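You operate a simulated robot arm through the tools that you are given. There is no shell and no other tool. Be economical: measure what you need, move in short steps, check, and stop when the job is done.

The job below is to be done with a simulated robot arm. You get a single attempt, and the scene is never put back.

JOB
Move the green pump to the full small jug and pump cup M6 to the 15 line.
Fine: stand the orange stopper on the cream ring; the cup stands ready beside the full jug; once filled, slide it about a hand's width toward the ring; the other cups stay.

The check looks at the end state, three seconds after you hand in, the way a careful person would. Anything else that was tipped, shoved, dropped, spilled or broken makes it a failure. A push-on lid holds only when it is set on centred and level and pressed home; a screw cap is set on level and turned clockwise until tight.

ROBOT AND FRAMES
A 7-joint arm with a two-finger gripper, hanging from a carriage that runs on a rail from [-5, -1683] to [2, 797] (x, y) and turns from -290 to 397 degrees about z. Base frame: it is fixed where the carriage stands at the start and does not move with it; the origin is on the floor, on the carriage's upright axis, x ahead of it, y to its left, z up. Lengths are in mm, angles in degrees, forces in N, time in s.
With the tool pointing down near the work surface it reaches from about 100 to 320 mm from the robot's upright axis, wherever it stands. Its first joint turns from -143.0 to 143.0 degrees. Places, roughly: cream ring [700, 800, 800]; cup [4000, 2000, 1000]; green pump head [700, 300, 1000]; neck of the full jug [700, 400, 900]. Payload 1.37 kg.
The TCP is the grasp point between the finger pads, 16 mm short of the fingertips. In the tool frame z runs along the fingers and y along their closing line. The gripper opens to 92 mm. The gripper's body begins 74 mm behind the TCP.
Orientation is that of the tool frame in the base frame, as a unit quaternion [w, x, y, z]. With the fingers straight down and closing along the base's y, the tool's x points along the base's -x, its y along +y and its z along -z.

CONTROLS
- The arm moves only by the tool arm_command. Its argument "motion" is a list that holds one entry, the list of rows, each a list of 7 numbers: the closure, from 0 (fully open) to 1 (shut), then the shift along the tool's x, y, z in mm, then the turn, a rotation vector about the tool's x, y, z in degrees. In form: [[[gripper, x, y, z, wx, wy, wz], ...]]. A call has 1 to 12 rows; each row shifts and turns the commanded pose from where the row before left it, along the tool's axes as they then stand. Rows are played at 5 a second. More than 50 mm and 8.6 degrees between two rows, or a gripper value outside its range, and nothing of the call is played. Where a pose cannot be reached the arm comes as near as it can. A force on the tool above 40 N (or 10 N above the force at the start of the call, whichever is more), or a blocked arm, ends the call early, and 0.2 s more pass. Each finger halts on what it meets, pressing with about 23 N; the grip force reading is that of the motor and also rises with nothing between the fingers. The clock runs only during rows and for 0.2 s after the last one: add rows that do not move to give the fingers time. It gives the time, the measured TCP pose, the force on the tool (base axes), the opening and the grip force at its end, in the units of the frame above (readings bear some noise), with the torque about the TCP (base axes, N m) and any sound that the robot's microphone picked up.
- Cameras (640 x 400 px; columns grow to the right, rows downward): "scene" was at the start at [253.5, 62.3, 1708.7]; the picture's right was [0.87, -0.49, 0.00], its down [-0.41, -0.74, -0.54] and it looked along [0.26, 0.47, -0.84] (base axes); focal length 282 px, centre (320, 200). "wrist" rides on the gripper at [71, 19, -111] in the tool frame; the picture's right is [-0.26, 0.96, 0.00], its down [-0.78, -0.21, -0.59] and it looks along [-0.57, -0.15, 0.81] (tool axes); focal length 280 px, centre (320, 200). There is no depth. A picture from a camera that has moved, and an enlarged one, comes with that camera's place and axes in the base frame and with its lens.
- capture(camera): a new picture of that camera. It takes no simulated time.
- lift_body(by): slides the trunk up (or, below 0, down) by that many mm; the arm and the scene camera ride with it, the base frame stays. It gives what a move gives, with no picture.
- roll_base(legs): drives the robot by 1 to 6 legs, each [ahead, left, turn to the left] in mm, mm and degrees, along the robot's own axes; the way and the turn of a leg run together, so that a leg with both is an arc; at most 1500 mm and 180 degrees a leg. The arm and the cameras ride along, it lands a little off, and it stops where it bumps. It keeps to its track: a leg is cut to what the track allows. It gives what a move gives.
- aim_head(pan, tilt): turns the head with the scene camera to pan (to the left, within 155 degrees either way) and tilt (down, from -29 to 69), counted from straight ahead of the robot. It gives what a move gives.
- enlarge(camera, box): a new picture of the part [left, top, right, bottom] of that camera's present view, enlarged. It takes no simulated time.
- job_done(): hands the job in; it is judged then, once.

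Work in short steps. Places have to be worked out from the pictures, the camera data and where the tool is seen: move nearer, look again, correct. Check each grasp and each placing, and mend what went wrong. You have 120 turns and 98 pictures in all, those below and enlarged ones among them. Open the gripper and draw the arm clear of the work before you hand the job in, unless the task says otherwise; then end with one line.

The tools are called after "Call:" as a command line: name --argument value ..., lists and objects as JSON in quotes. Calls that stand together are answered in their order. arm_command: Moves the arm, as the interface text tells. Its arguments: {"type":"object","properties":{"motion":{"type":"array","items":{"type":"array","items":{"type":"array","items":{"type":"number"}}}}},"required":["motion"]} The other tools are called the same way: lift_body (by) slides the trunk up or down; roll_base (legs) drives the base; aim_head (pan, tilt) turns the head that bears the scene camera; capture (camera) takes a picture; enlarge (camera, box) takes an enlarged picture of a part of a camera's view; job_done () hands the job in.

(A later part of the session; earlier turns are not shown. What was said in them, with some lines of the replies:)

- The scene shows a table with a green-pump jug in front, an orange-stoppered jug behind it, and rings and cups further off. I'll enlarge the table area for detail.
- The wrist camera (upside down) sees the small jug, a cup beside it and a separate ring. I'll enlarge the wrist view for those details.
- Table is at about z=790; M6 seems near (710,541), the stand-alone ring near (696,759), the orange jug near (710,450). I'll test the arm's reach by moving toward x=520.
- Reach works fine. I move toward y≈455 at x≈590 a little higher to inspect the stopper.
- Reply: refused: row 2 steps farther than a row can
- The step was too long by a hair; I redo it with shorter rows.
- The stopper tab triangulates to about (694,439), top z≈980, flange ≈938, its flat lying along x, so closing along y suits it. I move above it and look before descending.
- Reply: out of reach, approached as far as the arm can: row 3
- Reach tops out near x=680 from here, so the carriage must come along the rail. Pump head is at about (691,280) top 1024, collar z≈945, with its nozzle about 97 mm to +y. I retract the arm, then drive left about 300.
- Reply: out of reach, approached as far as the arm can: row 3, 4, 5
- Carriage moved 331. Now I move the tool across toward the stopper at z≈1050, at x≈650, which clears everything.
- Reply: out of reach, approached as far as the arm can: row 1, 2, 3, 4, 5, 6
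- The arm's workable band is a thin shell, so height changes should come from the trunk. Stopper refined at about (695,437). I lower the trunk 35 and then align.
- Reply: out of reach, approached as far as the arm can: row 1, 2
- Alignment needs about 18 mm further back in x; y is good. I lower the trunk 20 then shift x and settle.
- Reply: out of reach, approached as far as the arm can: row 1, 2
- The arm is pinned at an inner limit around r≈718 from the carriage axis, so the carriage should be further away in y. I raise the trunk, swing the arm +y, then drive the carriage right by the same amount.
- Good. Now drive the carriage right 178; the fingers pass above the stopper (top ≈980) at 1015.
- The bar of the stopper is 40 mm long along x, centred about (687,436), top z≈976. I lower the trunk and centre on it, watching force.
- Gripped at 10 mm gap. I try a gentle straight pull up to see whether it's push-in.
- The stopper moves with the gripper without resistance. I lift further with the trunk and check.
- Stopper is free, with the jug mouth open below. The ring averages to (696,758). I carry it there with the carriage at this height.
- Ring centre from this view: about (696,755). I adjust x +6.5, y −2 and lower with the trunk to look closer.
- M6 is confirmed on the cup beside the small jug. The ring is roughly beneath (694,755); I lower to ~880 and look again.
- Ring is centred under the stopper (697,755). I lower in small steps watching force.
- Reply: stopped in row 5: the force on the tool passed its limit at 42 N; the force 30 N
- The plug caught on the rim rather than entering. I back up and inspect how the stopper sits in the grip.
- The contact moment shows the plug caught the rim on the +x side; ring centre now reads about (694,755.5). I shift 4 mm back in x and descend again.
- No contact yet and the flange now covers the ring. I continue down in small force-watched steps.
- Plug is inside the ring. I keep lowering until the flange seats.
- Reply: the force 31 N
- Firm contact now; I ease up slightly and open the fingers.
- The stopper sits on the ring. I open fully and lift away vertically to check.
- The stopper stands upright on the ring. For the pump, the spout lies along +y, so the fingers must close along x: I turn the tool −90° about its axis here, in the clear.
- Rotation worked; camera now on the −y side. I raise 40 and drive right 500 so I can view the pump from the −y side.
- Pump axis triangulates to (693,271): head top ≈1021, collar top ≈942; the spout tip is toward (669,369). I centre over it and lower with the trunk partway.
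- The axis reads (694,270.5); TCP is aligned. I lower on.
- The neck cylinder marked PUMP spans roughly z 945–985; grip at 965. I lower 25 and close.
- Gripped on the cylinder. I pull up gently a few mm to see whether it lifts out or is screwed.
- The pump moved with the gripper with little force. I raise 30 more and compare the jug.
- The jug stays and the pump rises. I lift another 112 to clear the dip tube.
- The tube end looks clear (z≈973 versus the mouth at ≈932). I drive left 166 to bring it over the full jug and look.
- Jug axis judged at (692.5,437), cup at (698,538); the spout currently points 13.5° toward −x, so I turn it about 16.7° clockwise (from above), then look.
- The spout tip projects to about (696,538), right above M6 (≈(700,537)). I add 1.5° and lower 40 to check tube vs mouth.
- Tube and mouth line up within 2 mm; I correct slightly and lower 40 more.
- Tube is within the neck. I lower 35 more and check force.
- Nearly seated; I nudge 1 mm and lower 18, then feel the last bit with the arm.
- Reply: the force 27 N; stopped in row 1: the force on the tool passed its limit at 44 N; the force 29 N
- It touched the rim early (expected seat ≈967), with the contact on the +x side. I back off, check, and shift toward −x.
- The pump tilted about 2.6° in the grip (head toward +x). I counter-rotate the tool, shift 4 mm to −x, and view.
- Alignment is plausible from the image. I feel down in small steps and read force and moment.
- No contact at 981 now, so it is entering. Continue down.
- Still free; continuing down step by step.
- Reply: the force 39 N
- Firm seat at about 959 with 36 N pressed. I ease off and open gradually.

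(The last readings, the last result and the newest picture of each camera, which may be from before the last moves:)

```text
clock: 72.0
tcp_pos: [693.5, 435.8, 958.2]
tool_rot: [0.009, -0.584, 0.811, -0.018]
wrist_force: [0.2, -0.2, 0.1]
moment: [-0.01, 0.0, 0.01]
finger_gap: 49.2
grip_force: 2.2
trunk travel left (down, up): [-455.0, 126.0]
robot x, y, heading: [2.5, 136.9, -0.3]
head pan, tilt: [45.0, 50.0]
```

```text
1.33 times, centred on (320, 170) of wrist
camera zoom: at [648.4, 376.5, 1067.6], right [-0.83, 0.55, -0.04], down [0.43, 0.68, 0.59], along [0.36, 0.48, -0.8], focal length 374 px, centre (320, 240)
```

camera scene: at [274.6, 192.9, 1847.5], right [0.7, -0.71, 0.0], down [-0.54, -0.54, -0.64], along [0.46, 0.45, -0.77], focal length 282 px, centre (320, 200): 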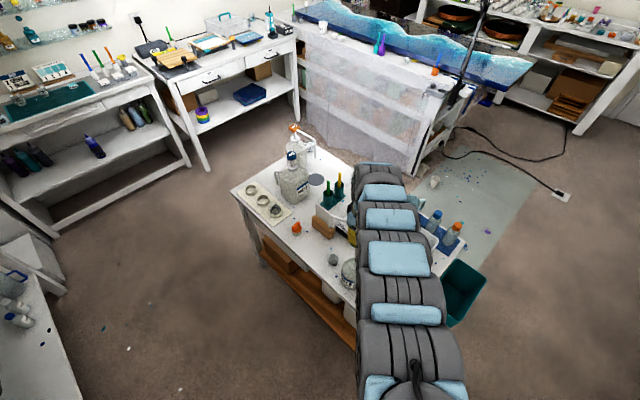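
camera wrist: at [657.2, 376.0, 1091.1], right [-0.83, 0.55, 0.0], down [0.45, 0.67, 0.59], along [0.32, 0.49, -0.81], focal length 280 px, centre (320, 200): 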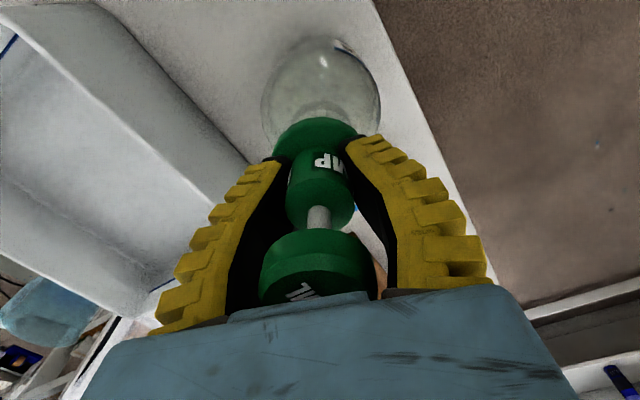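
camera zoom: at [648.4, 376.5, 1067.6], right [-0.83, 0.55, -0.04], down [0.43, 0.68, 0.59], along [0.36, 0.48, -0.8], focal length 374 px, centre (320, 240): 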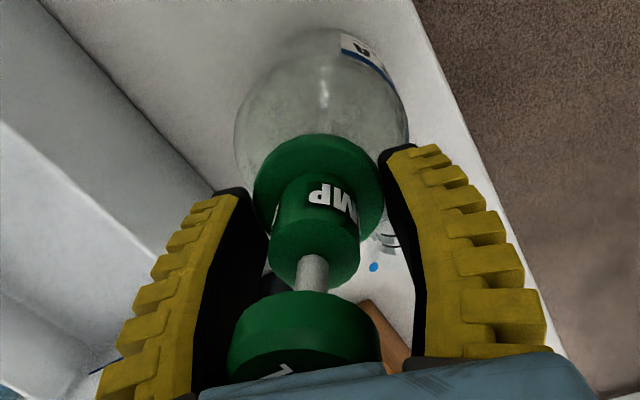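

Released and upright. I open fully, lift clear above the head, and level the tool.

Call:
arm_command --motion '[[[0.2, 0, 0, 0, 0, 0, 0], [0, 0, 0, 0, 0, 0, 0], [0, 0, 0, 0, 0, 0, 0]]]'

Call:
lift_body --by 115

Call:
arm_command --motion '[[[0, 0, 0, 0, -2.6, 0, 0], [0, 0, 0, 0, 0, 0, 0]]]'

Call:
capture --camera "wrist"

Call:
enlarge --camera "scene" --box '[280, 180, 440, 300]'

```text
clock: 72.8
tcp_pos: [693.8, 435.3, 958.1]
tool_rot: [0.009, -0.585, 0.811, -0.017]
wrist_force: [0.0, 0.1, -0.4]
moment: [0.01, -0.02, -0.02]
finger_gap: 91.9
grip_force: 0.0
trunk travel left (down, up): [-455.0, 126.0]
robot x, y, heading: [-2.7, 138.6, -0.1]
head pan, tilt: [45.0, 50.0]
```

```text
clock: 74.2
tcp_pos: [693.3, 435.1, 1072.5]
tool_rot: [0.01, -0.584, 0.811, -0.018]
wrist_force: [-0.8, -0.4, -0.5]
moment: [-0.05, 0.02, 0.02]
finger_gap: 91.9
grip_force: 0.0
trunk travel left (down, up): [-570.0, 11.0]
robot x, y, heading: [0.1, 136.3, -0.4]
head pan, tilt: [45.0, 50.0]
```

```text
clock: 74.8
tcp_pos: [694.1, 434.4, 1072.9]
tool_rot: [-0.004, -0.584, 0.812, 0.001]
wrist_force: [-0.1, 0.4, 0.9]
moment: [-0.04, -0.02, -0.02]
finger_gap: 92.1
grip_force: 0.0
trunk travel left (down, up): [-570.0, 11.0]
robot x, y, heading: [0.8, 139.6, -0.4]
head pan, tilt: [45.0, 50.0]
```

```text
29 pictures are left
camera wrist: at [653.4, 375.1, 1184.0], right [-0.83, 0.55, 0.0], down [0.45, 0.67, 0.58], along [0.32, 0.49, -0.81], focal length 280 px, centre (320, 200)
```

wrist: 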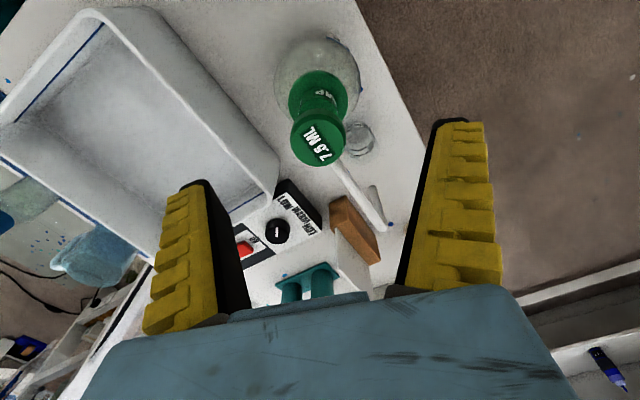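

```text
3.33 times, centred on (360, 240) of scene
camera zoom: at [274.7, 192.8, 1838.5], right [0.7, -0.71, 0.0], down [-0.54, -0.54, -0.64], along [0.46, 0.45, -0.77], focal length 939 px, centre (187, 67)
```

zoom: 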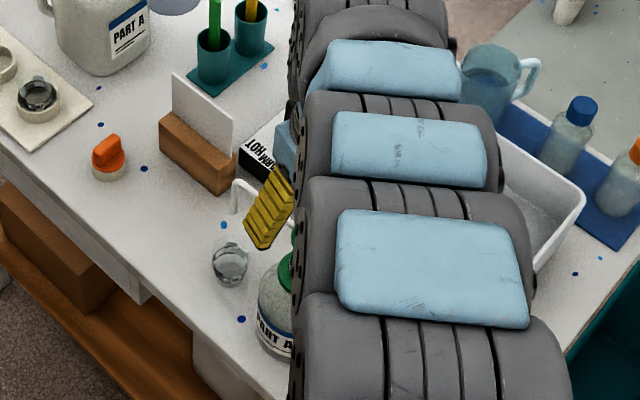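

The pump is on the full jug, spout tip at ≈(695,532) over M6 at ≈(697,537). I close the fingers, centre on the head, and descend to just above it.

Call:
arm_command --motion '[[[0.5, -2.7, -0.2, 0, 0, 0, 0], [1, 0, 0, 0, 0, 0, 0], [1, 0, 0, 0, 0, 0, 0], [1, 0, 0, 0, 0, 0, 0]]]'

Call:
lift_body --by -28

Call:
capture --camera "wrist"

```text
clock: 75.8
tcp_pos: [695.2, 437.3, 1072.6]
tool_rot: [-0.004, -0.585, 0.811, 0.001]
wrist_force: [0.9, 0.6, -0.5]
moment: [0.0, -0.02, -0.02]
finger_gap: 0.2
grip_force: 23.3
trunk travel left (down, up): [-570.0, 11.0]
robot x, y, heading: [0.9, 138.0, -0.3]
head pan, tilt: [45.0, 50.0]
```

```text
clock: 76.5
tcp_pos: [695.1, 438.7, 1044.5]
tool_rot: [-0.004, -0.585, 0.811, 0.001]
wrist_force: [0.5, -0.2, 0.2]
moment: [0.02, 0.03, -0.01]
finger_gap: 0.3
grip_force: 22.3
trunk travel left (down, up): [-542.0, 39.0]
robot x, y, heading: [-0.5, 138.5, -0.7]
head pan, tilt: [45.0, 50.0]
```

```text
27 pictures are left
camera wrist: at [654.4, 377.5, 1156.0], right [-0.83, 0.55, 0.0], down [0.45, 0.67, 0.58], along [0.32, 0.49, -0.81], focal length 280 px, centre (320, 200)
```

wrist: 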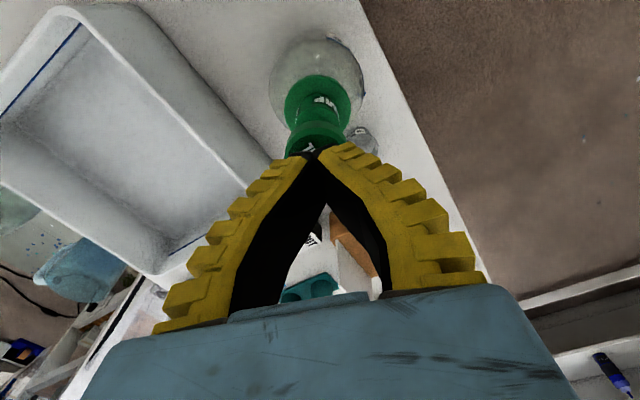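

Fingertips are over the head. I press in small steps to find contact and stroke.

Call:
arm_command --motion '[[[1, 0, 0, 3, 0, 0, 0], [1, 0, 0, 3, 0, 0, 0], [1, 0, 0, 3, 0, 0, 0], [1, 0, 0, 3, 0, 0, 0], [1, 0, 0, 3, 0, 0, 0], [1, 0, 0, 0, 0, 0, 0]]]'

```text
clock: 77.9
tcp_pos: [695.6, 438.2, 1029.9]
tool_rot: [-0.003, -0.585, 0.811, 0.001]
wrist_force: [0.2, -1.1, 3.0]
moment: [-0.03, -0.03, -0.04]
finger_gap: 6.1
grip_force: 23.4
trunk travel left (down, up): [-542.0, 39.0]
robot x, y, heading: [-1.0, 138.6, -0.3]
head pan, tilt: [45.0, 50.0]
```

Contact made, with a light spring. I continue the stroke to the bottom.

Call:
arm_command --motion '[[[1, 0, 0, 3, 0, 0, 0], [1, 0, 0, 3, 0, 0, 0], [1, 0, 0, 3, 0, 0, 0], [1, 0, 0, 3, 0, 0, 0], [1, 0, 0, 3, 0, 0, 0], [1, 0, 0, 0, 0, 0, 0]]]'

Call:
capture --camera "wrist"

Call:
enlarge --camera "scene" --box '[290, 180, 390, 280]'

```text
clock: 79.3
tcp_pos: [695.1, 437.8, 1015.3]
tool_rot: [-0.004, -0.585, 0.811, 0.001]
wrist_force: [-2.6, -1.0, 7.4]
moment: [0.0, 0.0, -0.03]
finger_gap: 5.9
grip_force: 22.8
trunk travel left (down, up): [-542.0, 39.0]
robot x, y, heading: [3.0, 141.1, -0.2]
head pan, tilt: [45.0, 50.0]
```

```text
26 pictures are left
camera wrist: at [654.5, 377.2, 1126.3], right [-0.83, 0.55, 0.0], down [0.45, 0.67, 0.58], along [0.32, 0.49, -0.81], focal length 280 px, centre (320, 200)
```

wrist: 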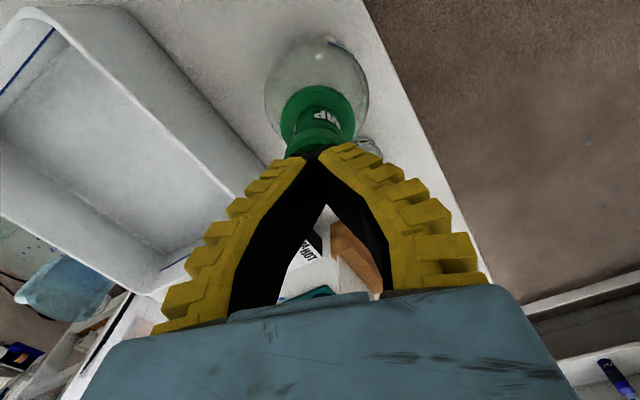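

```text
4.00 times, centred on (340, 230) of scene
camera zoom: at [274.8, 192.9, 1810.7], right [0.7, -0.71, 0.0], down [-0.54, -0.54, -0.64], along [0.46, 0.45, -0.77], focal length 1127 px, centre (240, 80)
```

zoom: 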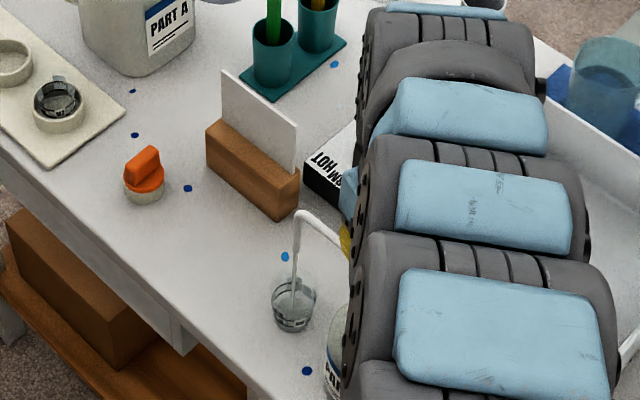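

Fluid is streaming from the spout into M6. I finish the stroke to the stop.

Call:
arm_command --motion '[[[1, 0, 0, 2, 0, 0, 0], [1, 0, 0, 2, 0, 0, 0], [1, 0, 0, 2, 0, 0, 0], [1, 0, 0, 0, 0, 0, 0]]]'

Call:
enlarge --camera "scene" --box '[320, 220, 360, 270]'

```text
clock: 80.3
tcp_pos: [697.1, 439.3, 1009.8]
tool_rot: [-0.003, -0.583, 0.812, 0.0]
wrist_force: [-3.3, -3.1, 16.7]
moment: [0.0, 0.02, 0.03]
finger_gap: 6.1
grip_force: 22.7
trunk travel left (down, up): [-542.0, 39.0]
robot x, y, heading: [2.5, 138.3, -0.4]
head pan, tilt: [45.0, 50.0]
```

```text
8.00 times, centred on (340, 245) of scene
camera zoom: at [275.0, 192.9, 1810.9], right [0.7, -0.71, 0.0], down [-0.54, -0.54, -0.64], along [0.46, 0.45, -0.77], focal length 2254 px, centre (160, -160)
```

zoom: 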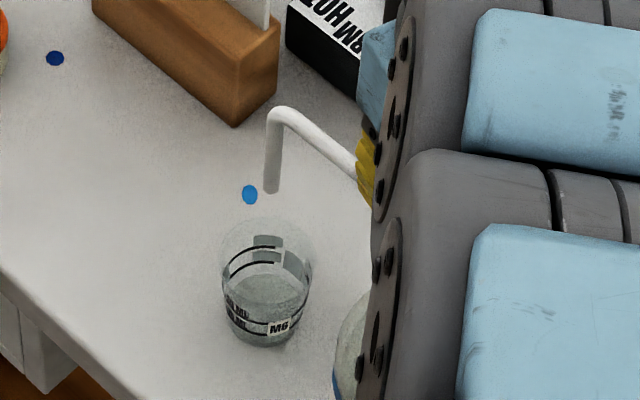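

Stream stopped at the bottom of the stroke. I raise to let the head return and refill.

Call:
arm_command --motion '[[[1, 0, 0, -5, 0, 0, 0], [1, 0, 0, -5, 0, 0, 0], [1, 0, 0, -5, 0, 0, 0], [1, 0, 0, -5, 0, 0, 0], [1, 0, 0, -5, 0, 0, 0], [1, 0, 0, -5, 0, 0, 0], [1, 0, 0, -6, 0, 0, 0], [1, 0, 0, 0, 0, 0, 0], [1, 0, 0, 0, 0, 0, 0], [1, 0, 0, 0, 0, 0, 0]]]'

Call:
capture --camera "wrist"

Call:
enlarge --camera "scene" --box '[325, 235, 357, 265]'

```text
clock: 82.5
tcp_pos: [695.3, 437.9, 1044.6]
tool_rot: [-0.004, -0.584, 0.812, 0.001]
wrist_force: [0.3, -0.9, 0.1]
moment: [0.0, -0.02, 0.01]
finger_gap: 0.0
grip_force: 23.2
trunk travel left (down, up): [-542.0, 39.0]
robot x, y, heading: [-1.8, 135.4, -0.5]
head pan, tilt: [45.0, 50.0]
```

```text
23 pictures are left
camera wrist: at [654.3, 377.5, 1156.0], right [-0.83, 0.55, 0.0], down [0.45, 0.67, 0.58], along [0.32, 0.49, -0.81], focal length 280 px, centre (320, 200)
```

wrist: 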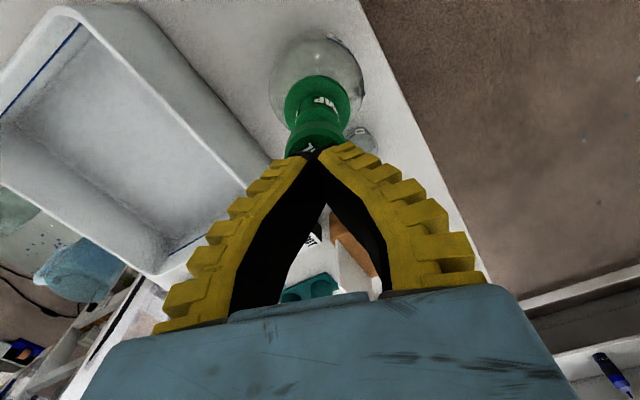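

```text
13.33 times, centred on (341, 250) of scene
camera zoom: at [274.7, 192.8, 1810.5], right [0.7, -0.71, 0.0], down [-0.54, -0.54, -0.64], along [0.46, 0.45, -0.77], focal length 3756 px, centre (40, -467)
```

zoom: 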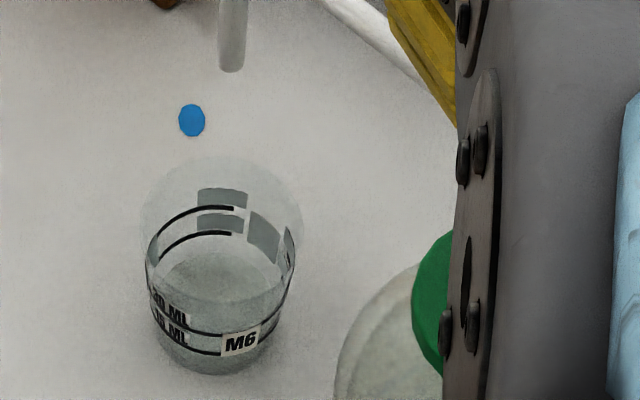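

The head returned and M6 holds one stroke. Now the second full stroke, same depth.

Call:
arm_command --motion '[[[1, 0, 0, 5, 0, 0, 0], [1, 0, 0, 4, 0, 0, 0], [1, 0, 0, 3, 0, 0, 0], [1, 0, 0, 3, 0, 0, 0], [1, 0, 0, 3, 0, 0, 0], [1, 0, 0, 3, 0, 0, 0], [1, 0, 0, 3, 0, 0, 0], [1, 0, 0, 3, 0, 0, 0], [1, 0, 0, 3, 0, 0, 0], [1, 0, 0, 3, 0, 0, 0], [1, 0, 0, 3, 0, 0, 0], [1, 0, 0, 0, 0, 0, 0]]]'

Call:
arm_command --motion '[[[1, 0, 0, 0, 0, 0, 0], [1, 0, 0, 0, 0, 0, 0]]]'

Call:
enlarge --camera "scene" --box '[320, 215, 370, 270]'

```text
clock: 85.1
tcp_pos: [696.0, 437.7, 1008.7]
tool_rot: [-0.003, -0.584, 0.812, 0.0]
wrist_force: [-3.1, -2.6, 18.0]
moment: [-0.01, 0.01, 0.02]
finger_gap: 6.0
grip_force: 23.1
trunk travel left (down, up): [-542.0, 39.0]
robot x, y, heading: [0.8, 137.8, -0.2]
head pan, tilt: [45.0, 50.0]
```

```text
clock: 85.7
tcp_pos: [695.6, 437.8, 1010.1]
tool_rot: [-0.002, -0.585, 0.811, 0.001]
wrist_force: [-3.5, -3.2, 17.3]
moment: [-0.03, 0.05, -0.01]
finger_gap: 6.0
grip_force: 23.4
trunk travel left (down, up): [-542.0, 39.0]
robot x, y, heading: [1.8, 140.6, -0.3]
head pan, tilt: [45.0, 50.0]
```

```text
7.27 times, centred on (345, 242) of scene
camera zoom: at [275.0, 192.9, 1810.9], right [0.7, -0.71, 0.0], down [-0.54, -0.54, -0.64], along [0.46, 0.45, -0.77], focal length 2049 px, centre (138, -109)
```

zoom: 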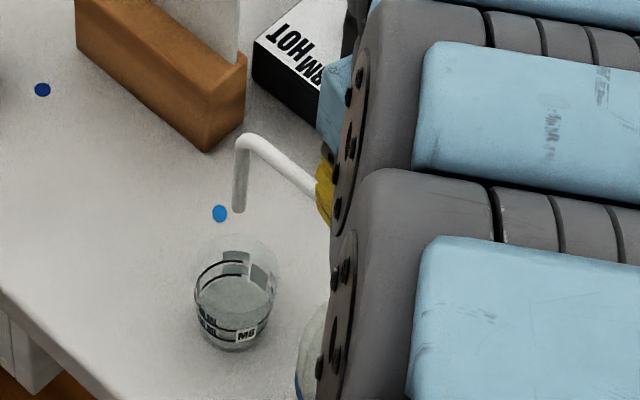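

Two full strokes are in and the surface is visible. I raise off the head and go up to clear it.

Call:
arm_command --motion '[[[1, 0, 0, -5, 0, 0, 0], [1, 0, 0, -5, 0, 0, 0], [1, 0, 0, -5, 0, 0, 0], [1, 0, 0, -5, 0, 0, 0], [1, 0, 0, -5, 0, 0, 0], [1, 0, 0, -5, 0, 0, 0], [1, 0, 0, -6, 0, 0, 0], [1, 0, 0, 0, 0, 0, 0]]]'

Call:
lift_body --by 38

Call:
arm_command --motion '[[[1, 0, 0, 0, 0, 0, 8], [1, 0, 0, 0, 0, 0, 8], [1, 0, 0, 0, 0, 0, 8], [1, 0, 0, 0, 0, 0, 8], [1, 0, 0, 0, 0, 0, 8], [1, 0, 0, 0, 0, 0, 8], [1, 0, 0, 0, 0, 0, 8], [1, 0, 0, 0, 0, 0, 8], [1, 0, 0, 0, 0, 0, 7.8], [1, 0, 0, 0, 0, 0, 0]]]'

Call:
enlarge --camera "scene" --box '[310, 225, 360, 280]'

```text
clock: 87.5
tcp_pos: [694.8, 437.8, 1045.7]
tool_rot: [-0.004, -0.584, 0.812, 0.001]
wrist_force: [-0.2, 0.0, -0.1]
moment: [0.01, -0.04, -0.03]
finger_gap: 0.1
grip_force: 22.5
trunk travel left (down, up): [-542.0, 39.0]
robot x, y, heading: [1.0, 138.2, -0.4]
head pan, tilt: [45.0, 50.0]
```

```text
clock: 88.4
tcp_pos: [694.8, 436.2, 1083.6]
tool_rot: [-0.003, -0.584, 0.811, 0.0]
wrist_force: [-0.4, 0.1, -0.1]
moment: [-0.02, -0.02, 0.0]
finger_gap: 0.3
grip_force: 22.1
trunk travel left (down, up): [-580.0, 1.0]
robot x, y, heading: [-0.4, 139.6, -0.5]
head pan, tilt: [45.0, 50.0]
```

```text
clock: 90.6
tcp_pos: [695.1, 437.5, 1082.7]
tool_rot: [-0.003, 0.004, 1.0, -0.001]
wrist_force: [0.6, 0.0, 0.8]
moment: [0.0, 0.02, -0.03]
finger_gap: 0.0
grip_force: 22.7
trunk travel left (down, up): [-580.0, 1.0]
robot x, y, heading: [-3.4, 133.7, -0.6]
head pan, tilt: [45.0, 50.0]
```

```text
7.27 times, centred on (335, 252) of scene
camera zoom: at [274.7, 192.9, 1848.5], right [0.7, -0.71, 0.0], down [-0.54, -0.54, -0.64], along [0.46, 0.45, -0.77], focal length 2049 px, centre (211, -182)
```

zoom: 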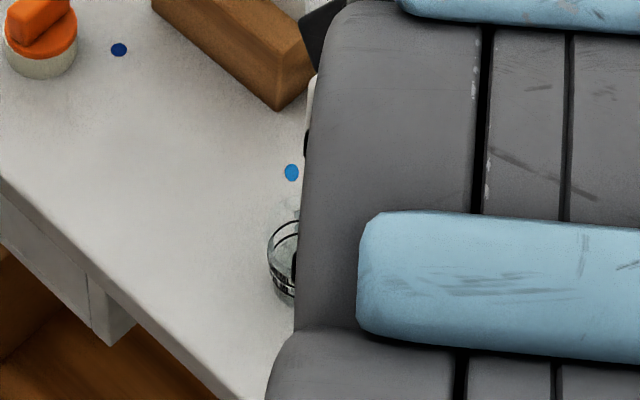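

Orientation is back with closing along y. I tilt the tool about 40° so it will approach the cup from the robot's side under the spout.

Call:
arm_command --motion '[[[1, 0, 0, 0, 0, -8, 0], [1, 0, 0, 0, 0, -8, 0], [1, 0, 0, 0, 0, -8, 0], [1, 0, 0, 0, 0, -8, 0], [1, 0, 0, 0, 0, -8, 0], [1, 0, 0, 0, 0, 0, 0]]]'

Call:
capture --camera "wrist"

```text
clock: 92.0
tcp_pos: [709.0, 461.8, 1096.7]
tool_rot: [0.307, 0.001, 0.952, 0.002]
wrist_force: [0.0, 0.3, 0.2]
moment: [0.02, 0.0, 0.02]
finger_gap: 0.0
grip_force: 22.5
out of reach, approached as far as the arm can: row 4, 5
trunk travel left (down, up): [-580.0, 1.0]
robot x, y, heading: [2.3, 138.9, -0.3]
head pan, tilt: [45.0, 50.0]
```

```text
19 pictures are left
camera wrist: at [585.2, 480.8, 1144.8], right [0.21, 0.96, 0.16], down [0.29, -0.22, 0.93], along [0.93, -0.15, -0.32], focal length 280 px, centre (320, 200)
```

wrist: 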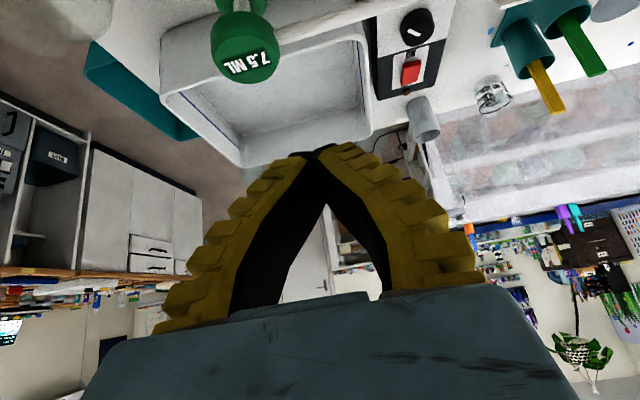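

The 36° tilt is reached, with TCP pushed out to (709,462). I shift +y with the arm, drive the carriage right a little for radius, then retract in x.

Call:
arm_command --motion '[[[0.24, 0, 42, 0, 0, 0, 0], [0.24, 0, 42, 0, 0, 0, 0], [0.24, 0, 42, 0, 0, 0, 0], [0.24, 0, 0, 0, 0, 0, 0]]]'

Call:
roll_base --legs '[[0, -50, 0]]'

Call:
arm_command --motion '[[[0.24, 29, 0, -21, 0, 0, 0], [0.24, 28, 0, -20, 0, 0, 0], [0.24, 8, 0, -6, 0, 0, 0], [0.24, 0, 0, 0, 0, 0, 0]]]'

```text
clock: 93.0
tcp_pos: [708.0, 588.1, 1098.0]
tool_rot: [0.308, 0.002, 0.951, 0.001]
wrist_force: [-0.5, -0.3, 0.0]
moment: [0.02, -0.02, -0.01]
finger_gap: 71.9
grip_force: 1.7
trunk travel left (down, up): [-580.0, 1.0]
robot x, y, heading: [-2.9, 135.9, -0.4]
head pan, tilt: [45.0, 50.0]
```

```text
clock: 93.9
tcp_pos: [708.3, 537.3, 1098.4]
tool_rot: [0.308, 0.001, 0.952, 0.003]
wrist_force: [-0.6, 0.4, -0.4]
moment: [0.01, 0.0, 0.0]
finger_gap: 71.9
grip_force: 1.9
trunk travel left (down, up): [-580.0, 1.0]
robot x, y, heading: [-2.4, 84.2, -0.1]
head pan, tilt: [45.0, 50.0]
```

```text
clock: 94.9
tcp_pos: [628.5, 537.6, 1097.5]
tool_rot: [0.307, 0.003, 0.952, 0.002]
wrist_force: [-0.5, -0.8, 0.9]
moment: [0.02, 0.03, 0.0]
finger_gap: 72.3
grip_force: 0.8
trunk travel left (down, up): [-580.0, 1.0]
robot x, y, heading: [4.2, 89.1, -0.4]
head pan, tilt: [45.0, 50.0]
```

Now at standoff (628,537). I lower the trunk 185 and look at the cup nearly level.

Call:
lift_body --by -185

Call:
capture --camera "wrist"

```text
clock: 96.9
tcp_pos: [629.4, 536.9, 912.9]
tool_rot: [0.307, 0.001, 0.952, 0.003]
wrist_force: [0.0, -0.8, 0.2]
moment: [-0.01, -0.02, -0.04]
finger_gap: 72.0
grip_force: 1.5
trunk travel left (down, up): [-395.0, 186.0]
robot x, y, heading: [0.3, 86.0, -0.4]
head pan, tilt: [45.0, 50.0]
```

```text
18 pictures are left
camera wrist: at [505.7, 557.0, 961.6], right [0.21, 0.96, 0.16], down [0.29, -0.22, 0.93], along [0.93, -0.15, -0.32], focal length 280 px, centre (320, 200)
```

wrist: 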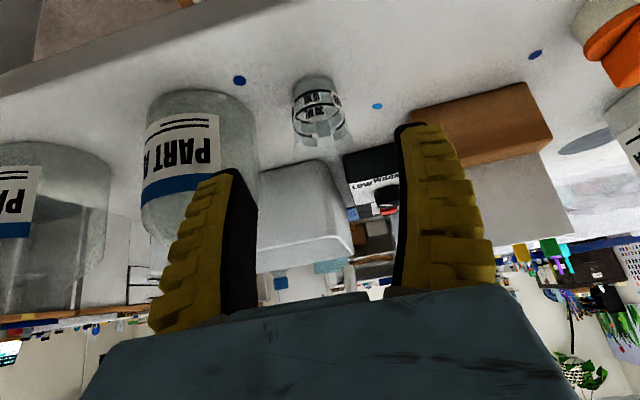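

Call:
enlarge --camera "wrist" --box '[280, 60, 360, 160]'

```text
4.00 times, centred on (320, 110) of wrist
camera zoom: at [505.7, 557.0, 961.6], right [0.21, 0.96, 0.16], down [0.29, -0.22, 0.93], along [0.93, -0.15, -0.32], focal length 1122 px, centre (320, 560)
```

zoom: 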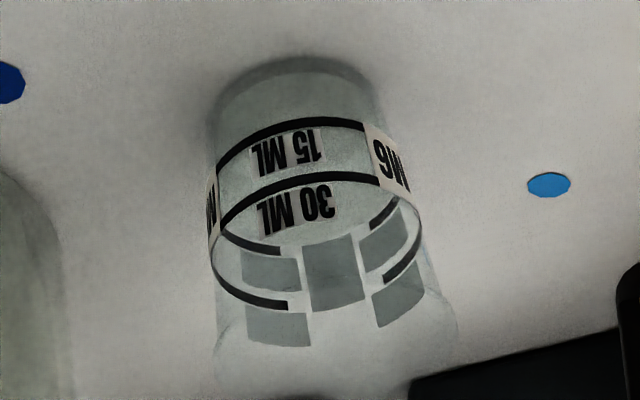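

The liquid reads at the 15 line. Cup M6 is centred at about (701,537). I lower to z≈820 at the standoff, then advance around the cup with the fingers 72 mm apart.

Call:
lift_body --by -92

Call:
arm_command --motion '[[[0.24, -20.3, 0, 14.8, 0, 0, 0], [0.24, -20.3, 0, 14.8, 0, 0, 0], [0.24, 0, 0, 0, 0, 0, 0]]]'

Call:
capture --camera "wrist"

```text
clock: 98.2
tcp_pos: [628.6, 536.6, 820.4]
tool_rot: [0.308, 0.002, 0.951, 0.002]
wrist_force: [0.1, -0.3, 0.9]
moment: [0.01, -0.03, 0.0]
finger_gap: 71.8
grip_force: 1.6
trunk travel left (down, up): [-303.0, 278.0]
robot x, y, heading: [0.9, 89.5, -0.0]
head pan, tilt: [45.0, 50.0]
```

```text
clock: 99.0
tcp_pos: [678.4, 537.4, 821.1]
tool_rot: [0.307, 0.001, 0.952, 0.003]
wrist_force: [0.2, -0.4, 0.3]
moment: [0.01, -0.02, 0.01]
finger_gap: 71.8
grip_force: 1.3
trunk travel left (down, up): [-303.0, 278.0]
robot x, y, heading: [0.1, 86.8, -0.2]
head pan, tilt: [45.0, 50.0]
```

```text
16 pictures are left
camera wrist: at [556.5, 557.1, 869.9], right [0.21, 0.96, 0.16], down [0.29, -0.22, 0.93], along [0.93, -0.15, -0.32], focal length 280 px, centre (320, 200)
```

wrist: 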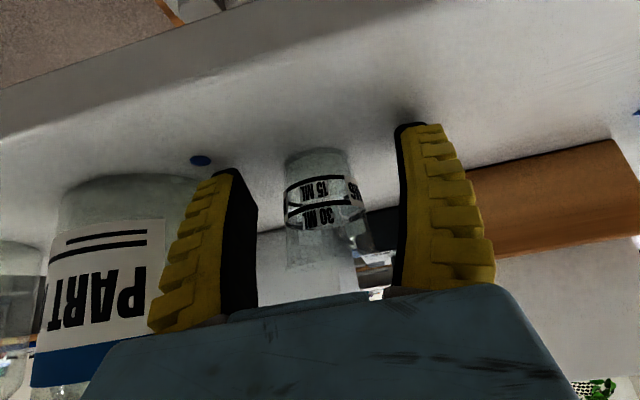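

The cup sits between the fingers. I advance the last 22 mm, then push gently +y with the −y finger.

Call:
arm_command --motion '[[[0.24, -9, 0, 6.5, 0, 0, 0], [0.24, -9, 0, 6.5, 0, 0, 0], [0.24, 0, 0, 0, 0, 0, 0]]]'

Call:
arm_command --motion '[[[0.24, 0, 4, 0, 0, 0, 0], [0.24, 0, 4, 0, 0, 0, 0], [0.24, 0, 3, 0, 0, 0, 0], [0.24, 0, 3, 0, 0, 0, 0], [0.24, 0, 3, 0, 0, 0, 0], [0.24, 0, 3, 0, 0, 0, 0], [0.24, 0, 3, 0, 0, 0, 0], [0.24, 0, 3, 0, 0, 0, 0], [0.24, 0, 3, 0, 0, 0, 0], [0.24, 0, 3, 0, 0, 0, 0]]]'

Call:
capture --camera "wrist"

```text
clock: 99.8
tcp_pos: [700.9, 537.0, 821.3]
tool_rot: [0.307, 0.001, 0.952, 0.002]
wrist_force: [0.0, 0.3, -0.2]
moment: [0.0, 0.0, 0.0]
finger_gap: 71.7
grip_force: 1.4
trunk travel left (down, up): [-303.0, 278.0]
robot x, y, heading: [-0.3, 89.3, -0.4]
head pan, tilt: [45.0, 50.0]
```

```text
clock: 102.0
tcp_pos: [700.1, 569.1, 820.8]
tool_rot: [0.307, 0.002, 0.952, 0.002]
wrist_force: [0.2, -0.7, 0.1]
moment: [-0.01, -0.01, 0.04]
finger_gap: 71.8
grip_force: 1.4
trunk travel left (down, up): [-303.0, 278.0]
robot x, y, heading: [2.1, 85.7, -0.3]
head pan, tilt: [45.0, 50.0]
```

```text
15 pictures are left
camera wrist: at [577.8, 589.0, 869.0], right [0.21, 0.96, 0.16], down [0.29, -0.22, 0.93], along [0.93, -0.15, -0.32], focal length 280 px, centre (320, 200)
```

wrist: 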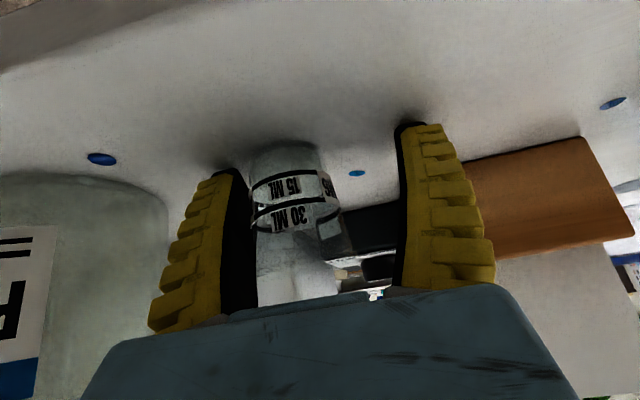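

The cup is against the −y finger and upright. I continue pushing gently.

Call:
arm_command --motion '[[[0.24, 0, 3, 0, 0, 0, 0], [0.24, 0, 3, 0, 0, 0, 0], [0.24, 0, 3, 0, 0, 0, 0], [0.24, 0, 3, 0, 0, 0, 0], [0.24, 0, 3, 0, 0, 0, 0], [0.24, 0, 3, 0, 0, 0, 0], [0.24, 0, 3, 0, 0, 0, 0], [0.24, 0, 3, 0, 0, 0, 0], [0.24, 0, 3, 0, 0, 0, 0], [0.24, 0, 3, 0, 0, 0, 0], [0.24, 0, 3, 0, 0, 0, 0], [0.24, 0, 3, 0, 0, 0, 0]]]'

Call:
arm_command --motion '[[[0.24, 0, 3, 0, 0, 0, 0], [0.24, 0, 3, 0, 0, 0, 0], [0.24, 0, 3, 0, 0, 0, 0], [0.24, 0, 3, 0, 0, 0, 0], [0.24, 0, 3, 0, 0, 0, 0], [0.24, 0, 3, 0, 0, 0, 0], [0.24, 0, 3, 0, 0, 0, 0], [0.24, 0, 3, 0, 0, 0, 0], [0.24, 0, 0, 0, 0, 0, 0]]]'

Call:
capture --camera "wrist"

```text
clock: 104.6
tcp_pos: [701.5, 605.0, 821.9]
tool_rot: [0.308, 0.002, 0.952, 0.001]
wrist_force: [-0.3, 0.6, -0.5]
moment: [0.0, -0.02, 0.01]
finger_gap: 72.2
grip_force: 1.7
trunk travel left (down, up): [-303.0, 278.0]
robot x, y, heading: [0.0, 89.1, -0.2]
head pan, tilt: [45.0, 50.0]
```

```text
clock: 106.6
tcp_pos: [699.1, 622.6, 820.3]
tool_rot: [0.308, 0.001, 0.951, 0.002]
wrist_force: [0.2, 0.3, -0.2]
moment: [-0.04, 0.01, 0.0]
finger_gap: 71.9
grip_force: 1.5
out of reach, approached as far as the arm can: row 6, 8
trunk travel left (down, up): [-303.0, 278.0]
robot x, y, heading: [-2.1, 89.5, -0.4]
head pan, tilt: [45.0, 50.0]
```

```text
14 pictures are left
camera wrist: at [576.4, 642.2, 869.4], right [0.21, 0.96, 0.16], down [0.29, -0.22, 0.93], along [0.93, -0.15, -0.32], focal length 280 px, centre (320, 200)
```

wrist: 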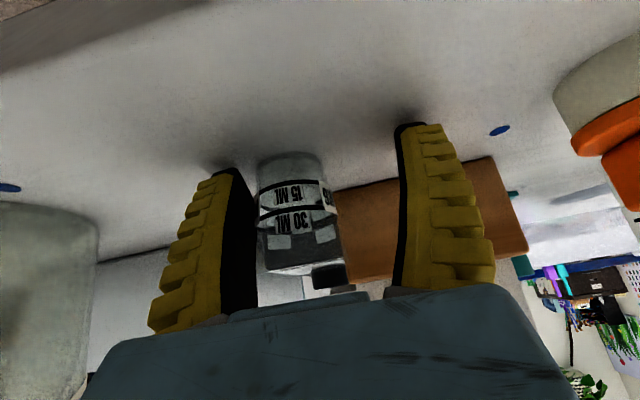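

The cup has moved ~73 mm to y≈610, still upright, but the arm is at its reach limit. I back off slightly, raise the arm 20 and lower the trunk 20 to regain reach, then push on.

Call:
arm_command --motion '[[[0.24, 0, -4, 0, 0, 0, 0], [0.24, -5.9, 0, -8.1, 0, 0, 0], [0.24, -5.9, 0, -8.1, 0, 0, 0], [0.24, 0, 0, 0, 0, 0, 0]]]'

Call:
lift_body --by -18

Call:
arm_command --motion '[[[0.24, 0, 2, 0, 0, 0, 0], [0.24, 0, 3, 0, 0, 0, 0], [0.24, 0, 3, 0, 0, 0, 0], [0.24, 0, 3, 0, 0, 0, 0], [0.24, 0, 3, 0, 0, 0, 0], [0.24, 0, 3, 0, 0, 0, 0], [0.24, 0, 3, 0, 0, 0, 0], [0.24, 0, 3, 0, 0, 0, 0], [0.24, 0, 0, 0, 0, 0, 0]]]'

Call:
capture --camera "wrist"

```text
clock: 107.6
tcp_pos: [699.4, 618.6, 840.6]
tool_rot: [0.308, 0.002, 0.952, 0.003]
wrist_force: [0.2, 0.3, 0.6]
moment: [-0.01, 0.0, 0.01]
finger_gap: 72.1
grip_force: 2.1
trunk travel left (down, up): [-303.0, 278.0]
robot x, y, heading: [1.8, 87.2, -0.5]
head pan, tilt: [45.0, 50.0]
```

```text
clock: 108.2
tcp_pos: [699.7, 618.4, 823.4]
tool_rot: [0.307, 0.001, 0.952, 0.003]
wrist_force: [0.2, 0.2, 1.1]
moment: [-0.01, -0.01, -0.02]
finger_gap: 71.9
grip_force: 0.9
trunk travel left (down, up): [-285.0, 296.0]
robot x, y, heading: [-1.3, 87.5, -0.5]
head pan, tilt: [45.0, 50.0]
```

```text
clock: 110.2
tcp_pos: [694.1, 635.3, 823.1]
tool_rot: [0.308, 0.001, 0.952, 0.002]
wrist_force: [0.5, -0.1, -0.1]
moment: [0.02, 0.01, -0.01]
finger_gap: 71.8
grip_force: 1.4
out of reach, approached as far as the arm can: row 6, 8
trunk travel left (down, up): [-285.0, 296.0]
robot x, y, heading: [-2.8, 88.7, -0.2]
head pan, tilt: [45.0, 50.0]
```

```text
13 pictures are left
camera wrist: at [570.6, 655.7, 871.8], right [0.21, 0.96, 0.16], down [0.29, -0.22, 0.93], along [0.93, -0.15, -0.32], focal length 280 px, centre (320, 200)
```

wrist: 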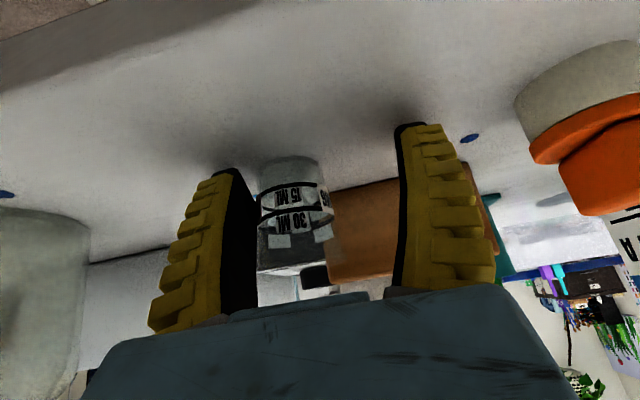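

The cup is at y≈621 (83 mm moved). One more small cycle to make it about 92 mm.

Call:
arm_command --motion '[[[0.24, 0, -4, 0, 0, 0, 0], [0.24, -4.4, 0, -6.1, 0, 0, 0], [0.24, -4.4, 0, -6.1, 0, 0, 0], [0.24, 0, 0, 0, 0, 0, 0]]]'

Call:
lift_body --by -15

Call:
arm_command --motion '[[[0.24, 0, 2, 0, 0, 0, 0], [0.24, 0, 3, 0, 0, 0, 0], [0.24, 0, 3, 0, 0, 0, 0], [0.24, 0, 3, 0, 0, 0, 0], [0.24, 0, 2, 0, 0, 0, 0], [0.24, 0, 0, 0, 0, 0, 0]]]'

```text
clock: 111.2
tcp_pos: [693.8, 631.6, 836.9]
tool_rot: [0.307, 0.002, 0.952, 0.001]
wrist_force: [-0.4, 0.8, 0.4]
moment: [0.02, -0.01, 0.01]
finger_gap: 72.0
grip_force: 1.9
trunk travel left (down, up): [-285.0, 296.0]
robot x, y, heading: [0.7, 89.4, -0.3]
head pan, tilt: [45.0, 50.0]
```

```text
clock: 111.9
tcp_pos: [693.4, 631.9, 822.6]
tool_rot: [0.307, 0.002, 0.952, 0.003]
wrist_force: [-1.1, -0.4, 0.1]
moment: [0.01, -0.02, -0.02]
finger_gap: 71.8
grip_force: 1.2
trunk travel left (down, up): [-270.0, 311.0]
robot x, y, heading: [-1.3, 86.2, -0.1]
head pan, tilt: [45.0, 50.0]
```

```text
clock: 113.3
tcp_pos: [692.6, 642.3, 823.4]
tool_rot: [0.305, 0.002, 0.952, 0.003]
wrist_force: [0.3, -0.1, 0.1]
moment: [0.0, -0.02, 0.02]
finger_gap: 71.8
grip_force: 1.5
trunk travel left (down, up): [-270.0, 311.0]
robot x, y, heading: [-0.4, 88.2, -0.1]
head pan, tilt: [45.0, 50.0]
```

Done sliding. I back the finger off 9 mm, then retreat in −x clear of the cup.

Call:
arm_command --motion '[[[0.24, 0, -5, 0, 0, 0, 0], [0.24, 0, -5, 0, 0, 0, 0], [0.24, 16, 0, -11.7, 0, 0, 0], [0.24, 16, 0, -11.7, 0, 0, 0], [0.24, 16, 0, -11.7, 0, 0, 0], [0.24, 16, 0, -11.7, 0, 0, 0], [0.24, 0, 0, 0, 0, 0, 0]]]'

Call:
capture --camera "wrist"

```text
clock: 114.9
tcp_pos: [613.7, 635.6, 824.2]
tool_rot: [0.307, 0.001, 0.952, 0.002]
wrist_force: [0.5, 0.5, -0.5]
moment: [-0.01, -0.01, -0.01]
finger_gap: 71.8
grip_force: 1.2
trunk travel left (down, up): [-270.0, 311.0]
robot x, y, heading: [2.1, 89.0, -0.5]
head pan, tilt: [45.0, 50.0]
```

```text
12 pictures are left
camera wrist: at [490.8, 653.6, 872.3], right [0.21, 0.96, 0.16], down [0.29, -0.22, 0.93], along [0.93, -0.16, -0.32], focal length 280 px, centre (320, 200)
```

wrist: 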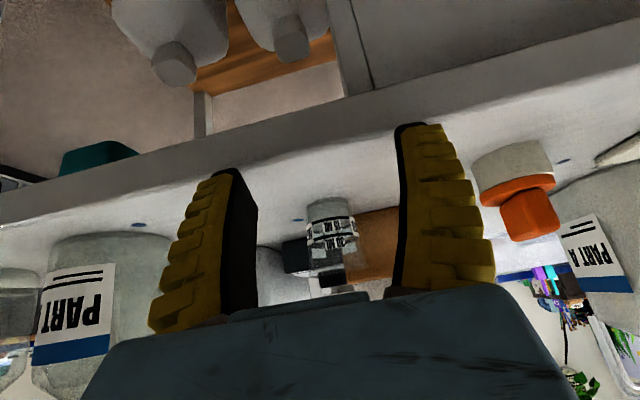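

Clear of the cup, all upright. I raise the arm with the trunk, open the gripper, and check the final scene.

Call:
lift_body --by 270

Call:
arm_command --motion '[[[0, 16, 0, -11.7, 0, 0, 0], [0, 0, 0, 0, 0, 0, 0]]]'

Call:
capture --camera "scene"

Call:
capture --camera "wrist"

```text
clock: 117.6
tcp_pos: [613.7, 634.3, 1093.7]
tool_rot: [0.307, 0.002, 0.952, 0.002]
wrist_force: [0.0, -0.9, -0.4]
moment: [-0.01, 0.02, 0.0]
finger_gap: 72.0
grip_force: 1.5
trunk travel left (down, up): [-540.0, 41.0]
robot x, y, heading: [0.6, 85.9, -0.4]
head pan, tilt: [45.0, 50.0]
```

```text
clock: 118.2
tcp_pos: [594.4, 633.9, 1093.5]
tool_rot: [0.307, 0.002, 0.952, 0.002]
wrist_force: [-1.0, 0.4, 1.0]
moment: [0.0, -0.01, 0.0]
finger_gap: 92.2
grip_force: 0.1
trunk travel left (down, up): [-540.0, 41.0]
robot x, y, heading: [-0.4, 90.1, -0.4]
head pan, tilt: [45.0, 50.0]
```

```text
11 pictures are left
camera scene: at [274.6, 143.0, 1808.5], right [0.7, -0.71, 0.0], down [-0.54, -0.54, -0.64], along [0.46, 0.45, -0.77], focal length 282 px, centre (320, 200)
```

scene: 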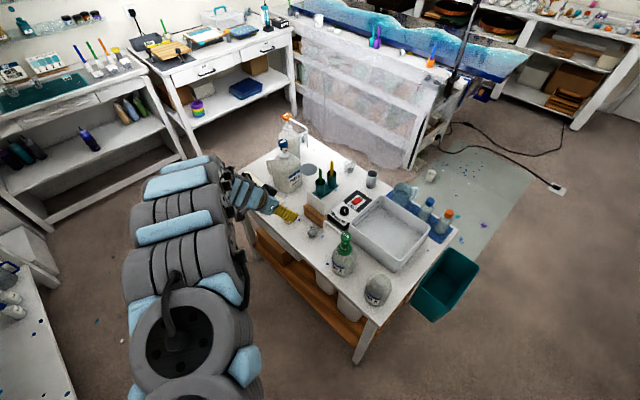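

```text
10 pictures are left
camera wrist: at [470.7, 653.9, 1142.2], right [0.21, 0.96, 0.16], down [0.29, -0.22, 0.93], along [0.93, -0.15, -0.32], focal length 280 px, centre (320, 200)
```

wrist: 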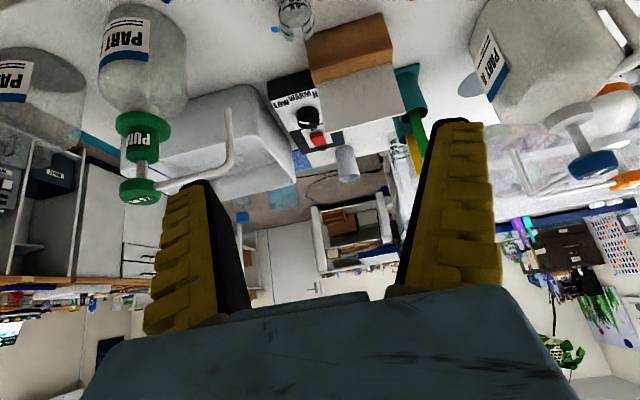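

Call:
enlarge --camera "scene" --box '[290, 210, 400, 310]'

Call:
enlarge --camera "wrist" --box '[80, 20, 200, 220]'

```text
4.00 times, centred on (345, 260) of scene
camera zoom: at [274.6, 143.0, 1808.5], right [0.7, -0.71, 0.0], down [-0.54, -0.54, -0.64], along [0.46, 0.45, -0.77], focal length 1127 px, centre (220, -40)
```

zoom: 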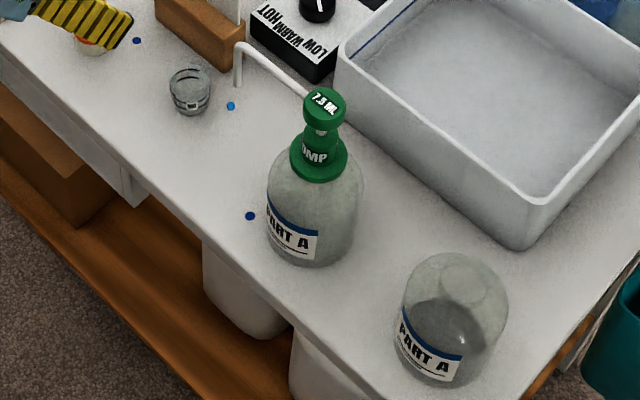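

```text
2.00 times, centred on (140, 120) of wrist
camera zoom: at [470.7, 653.9, 1142.2], right [0.21, 0.96, 0.16], down [0.29, -0.22, 0.93], along [0.93, -0.15, -0.32], focal length 561 px, centre (680, 360)
```

zoom: 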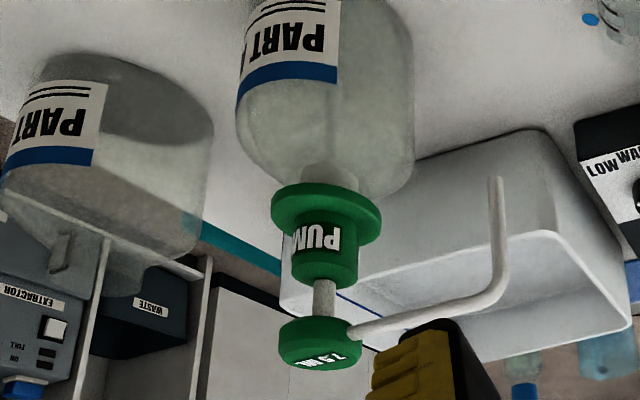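

The pump sits level on the full jug. M6 stands about a hand's width nearer the ring at the 15 line, the stopper stands on the ring, and the arm is clear, so I hand in.

Call:
job_done

```text
The job is handed in.
```

I've handed the job in. The green pump is on the full small jug, and cup M6 is filled to the 15 line after two full strokes. The orange stopper stands on the cream ring, and M6 has been slid about 90 mm toward it; the arm is clear with the gripper open.
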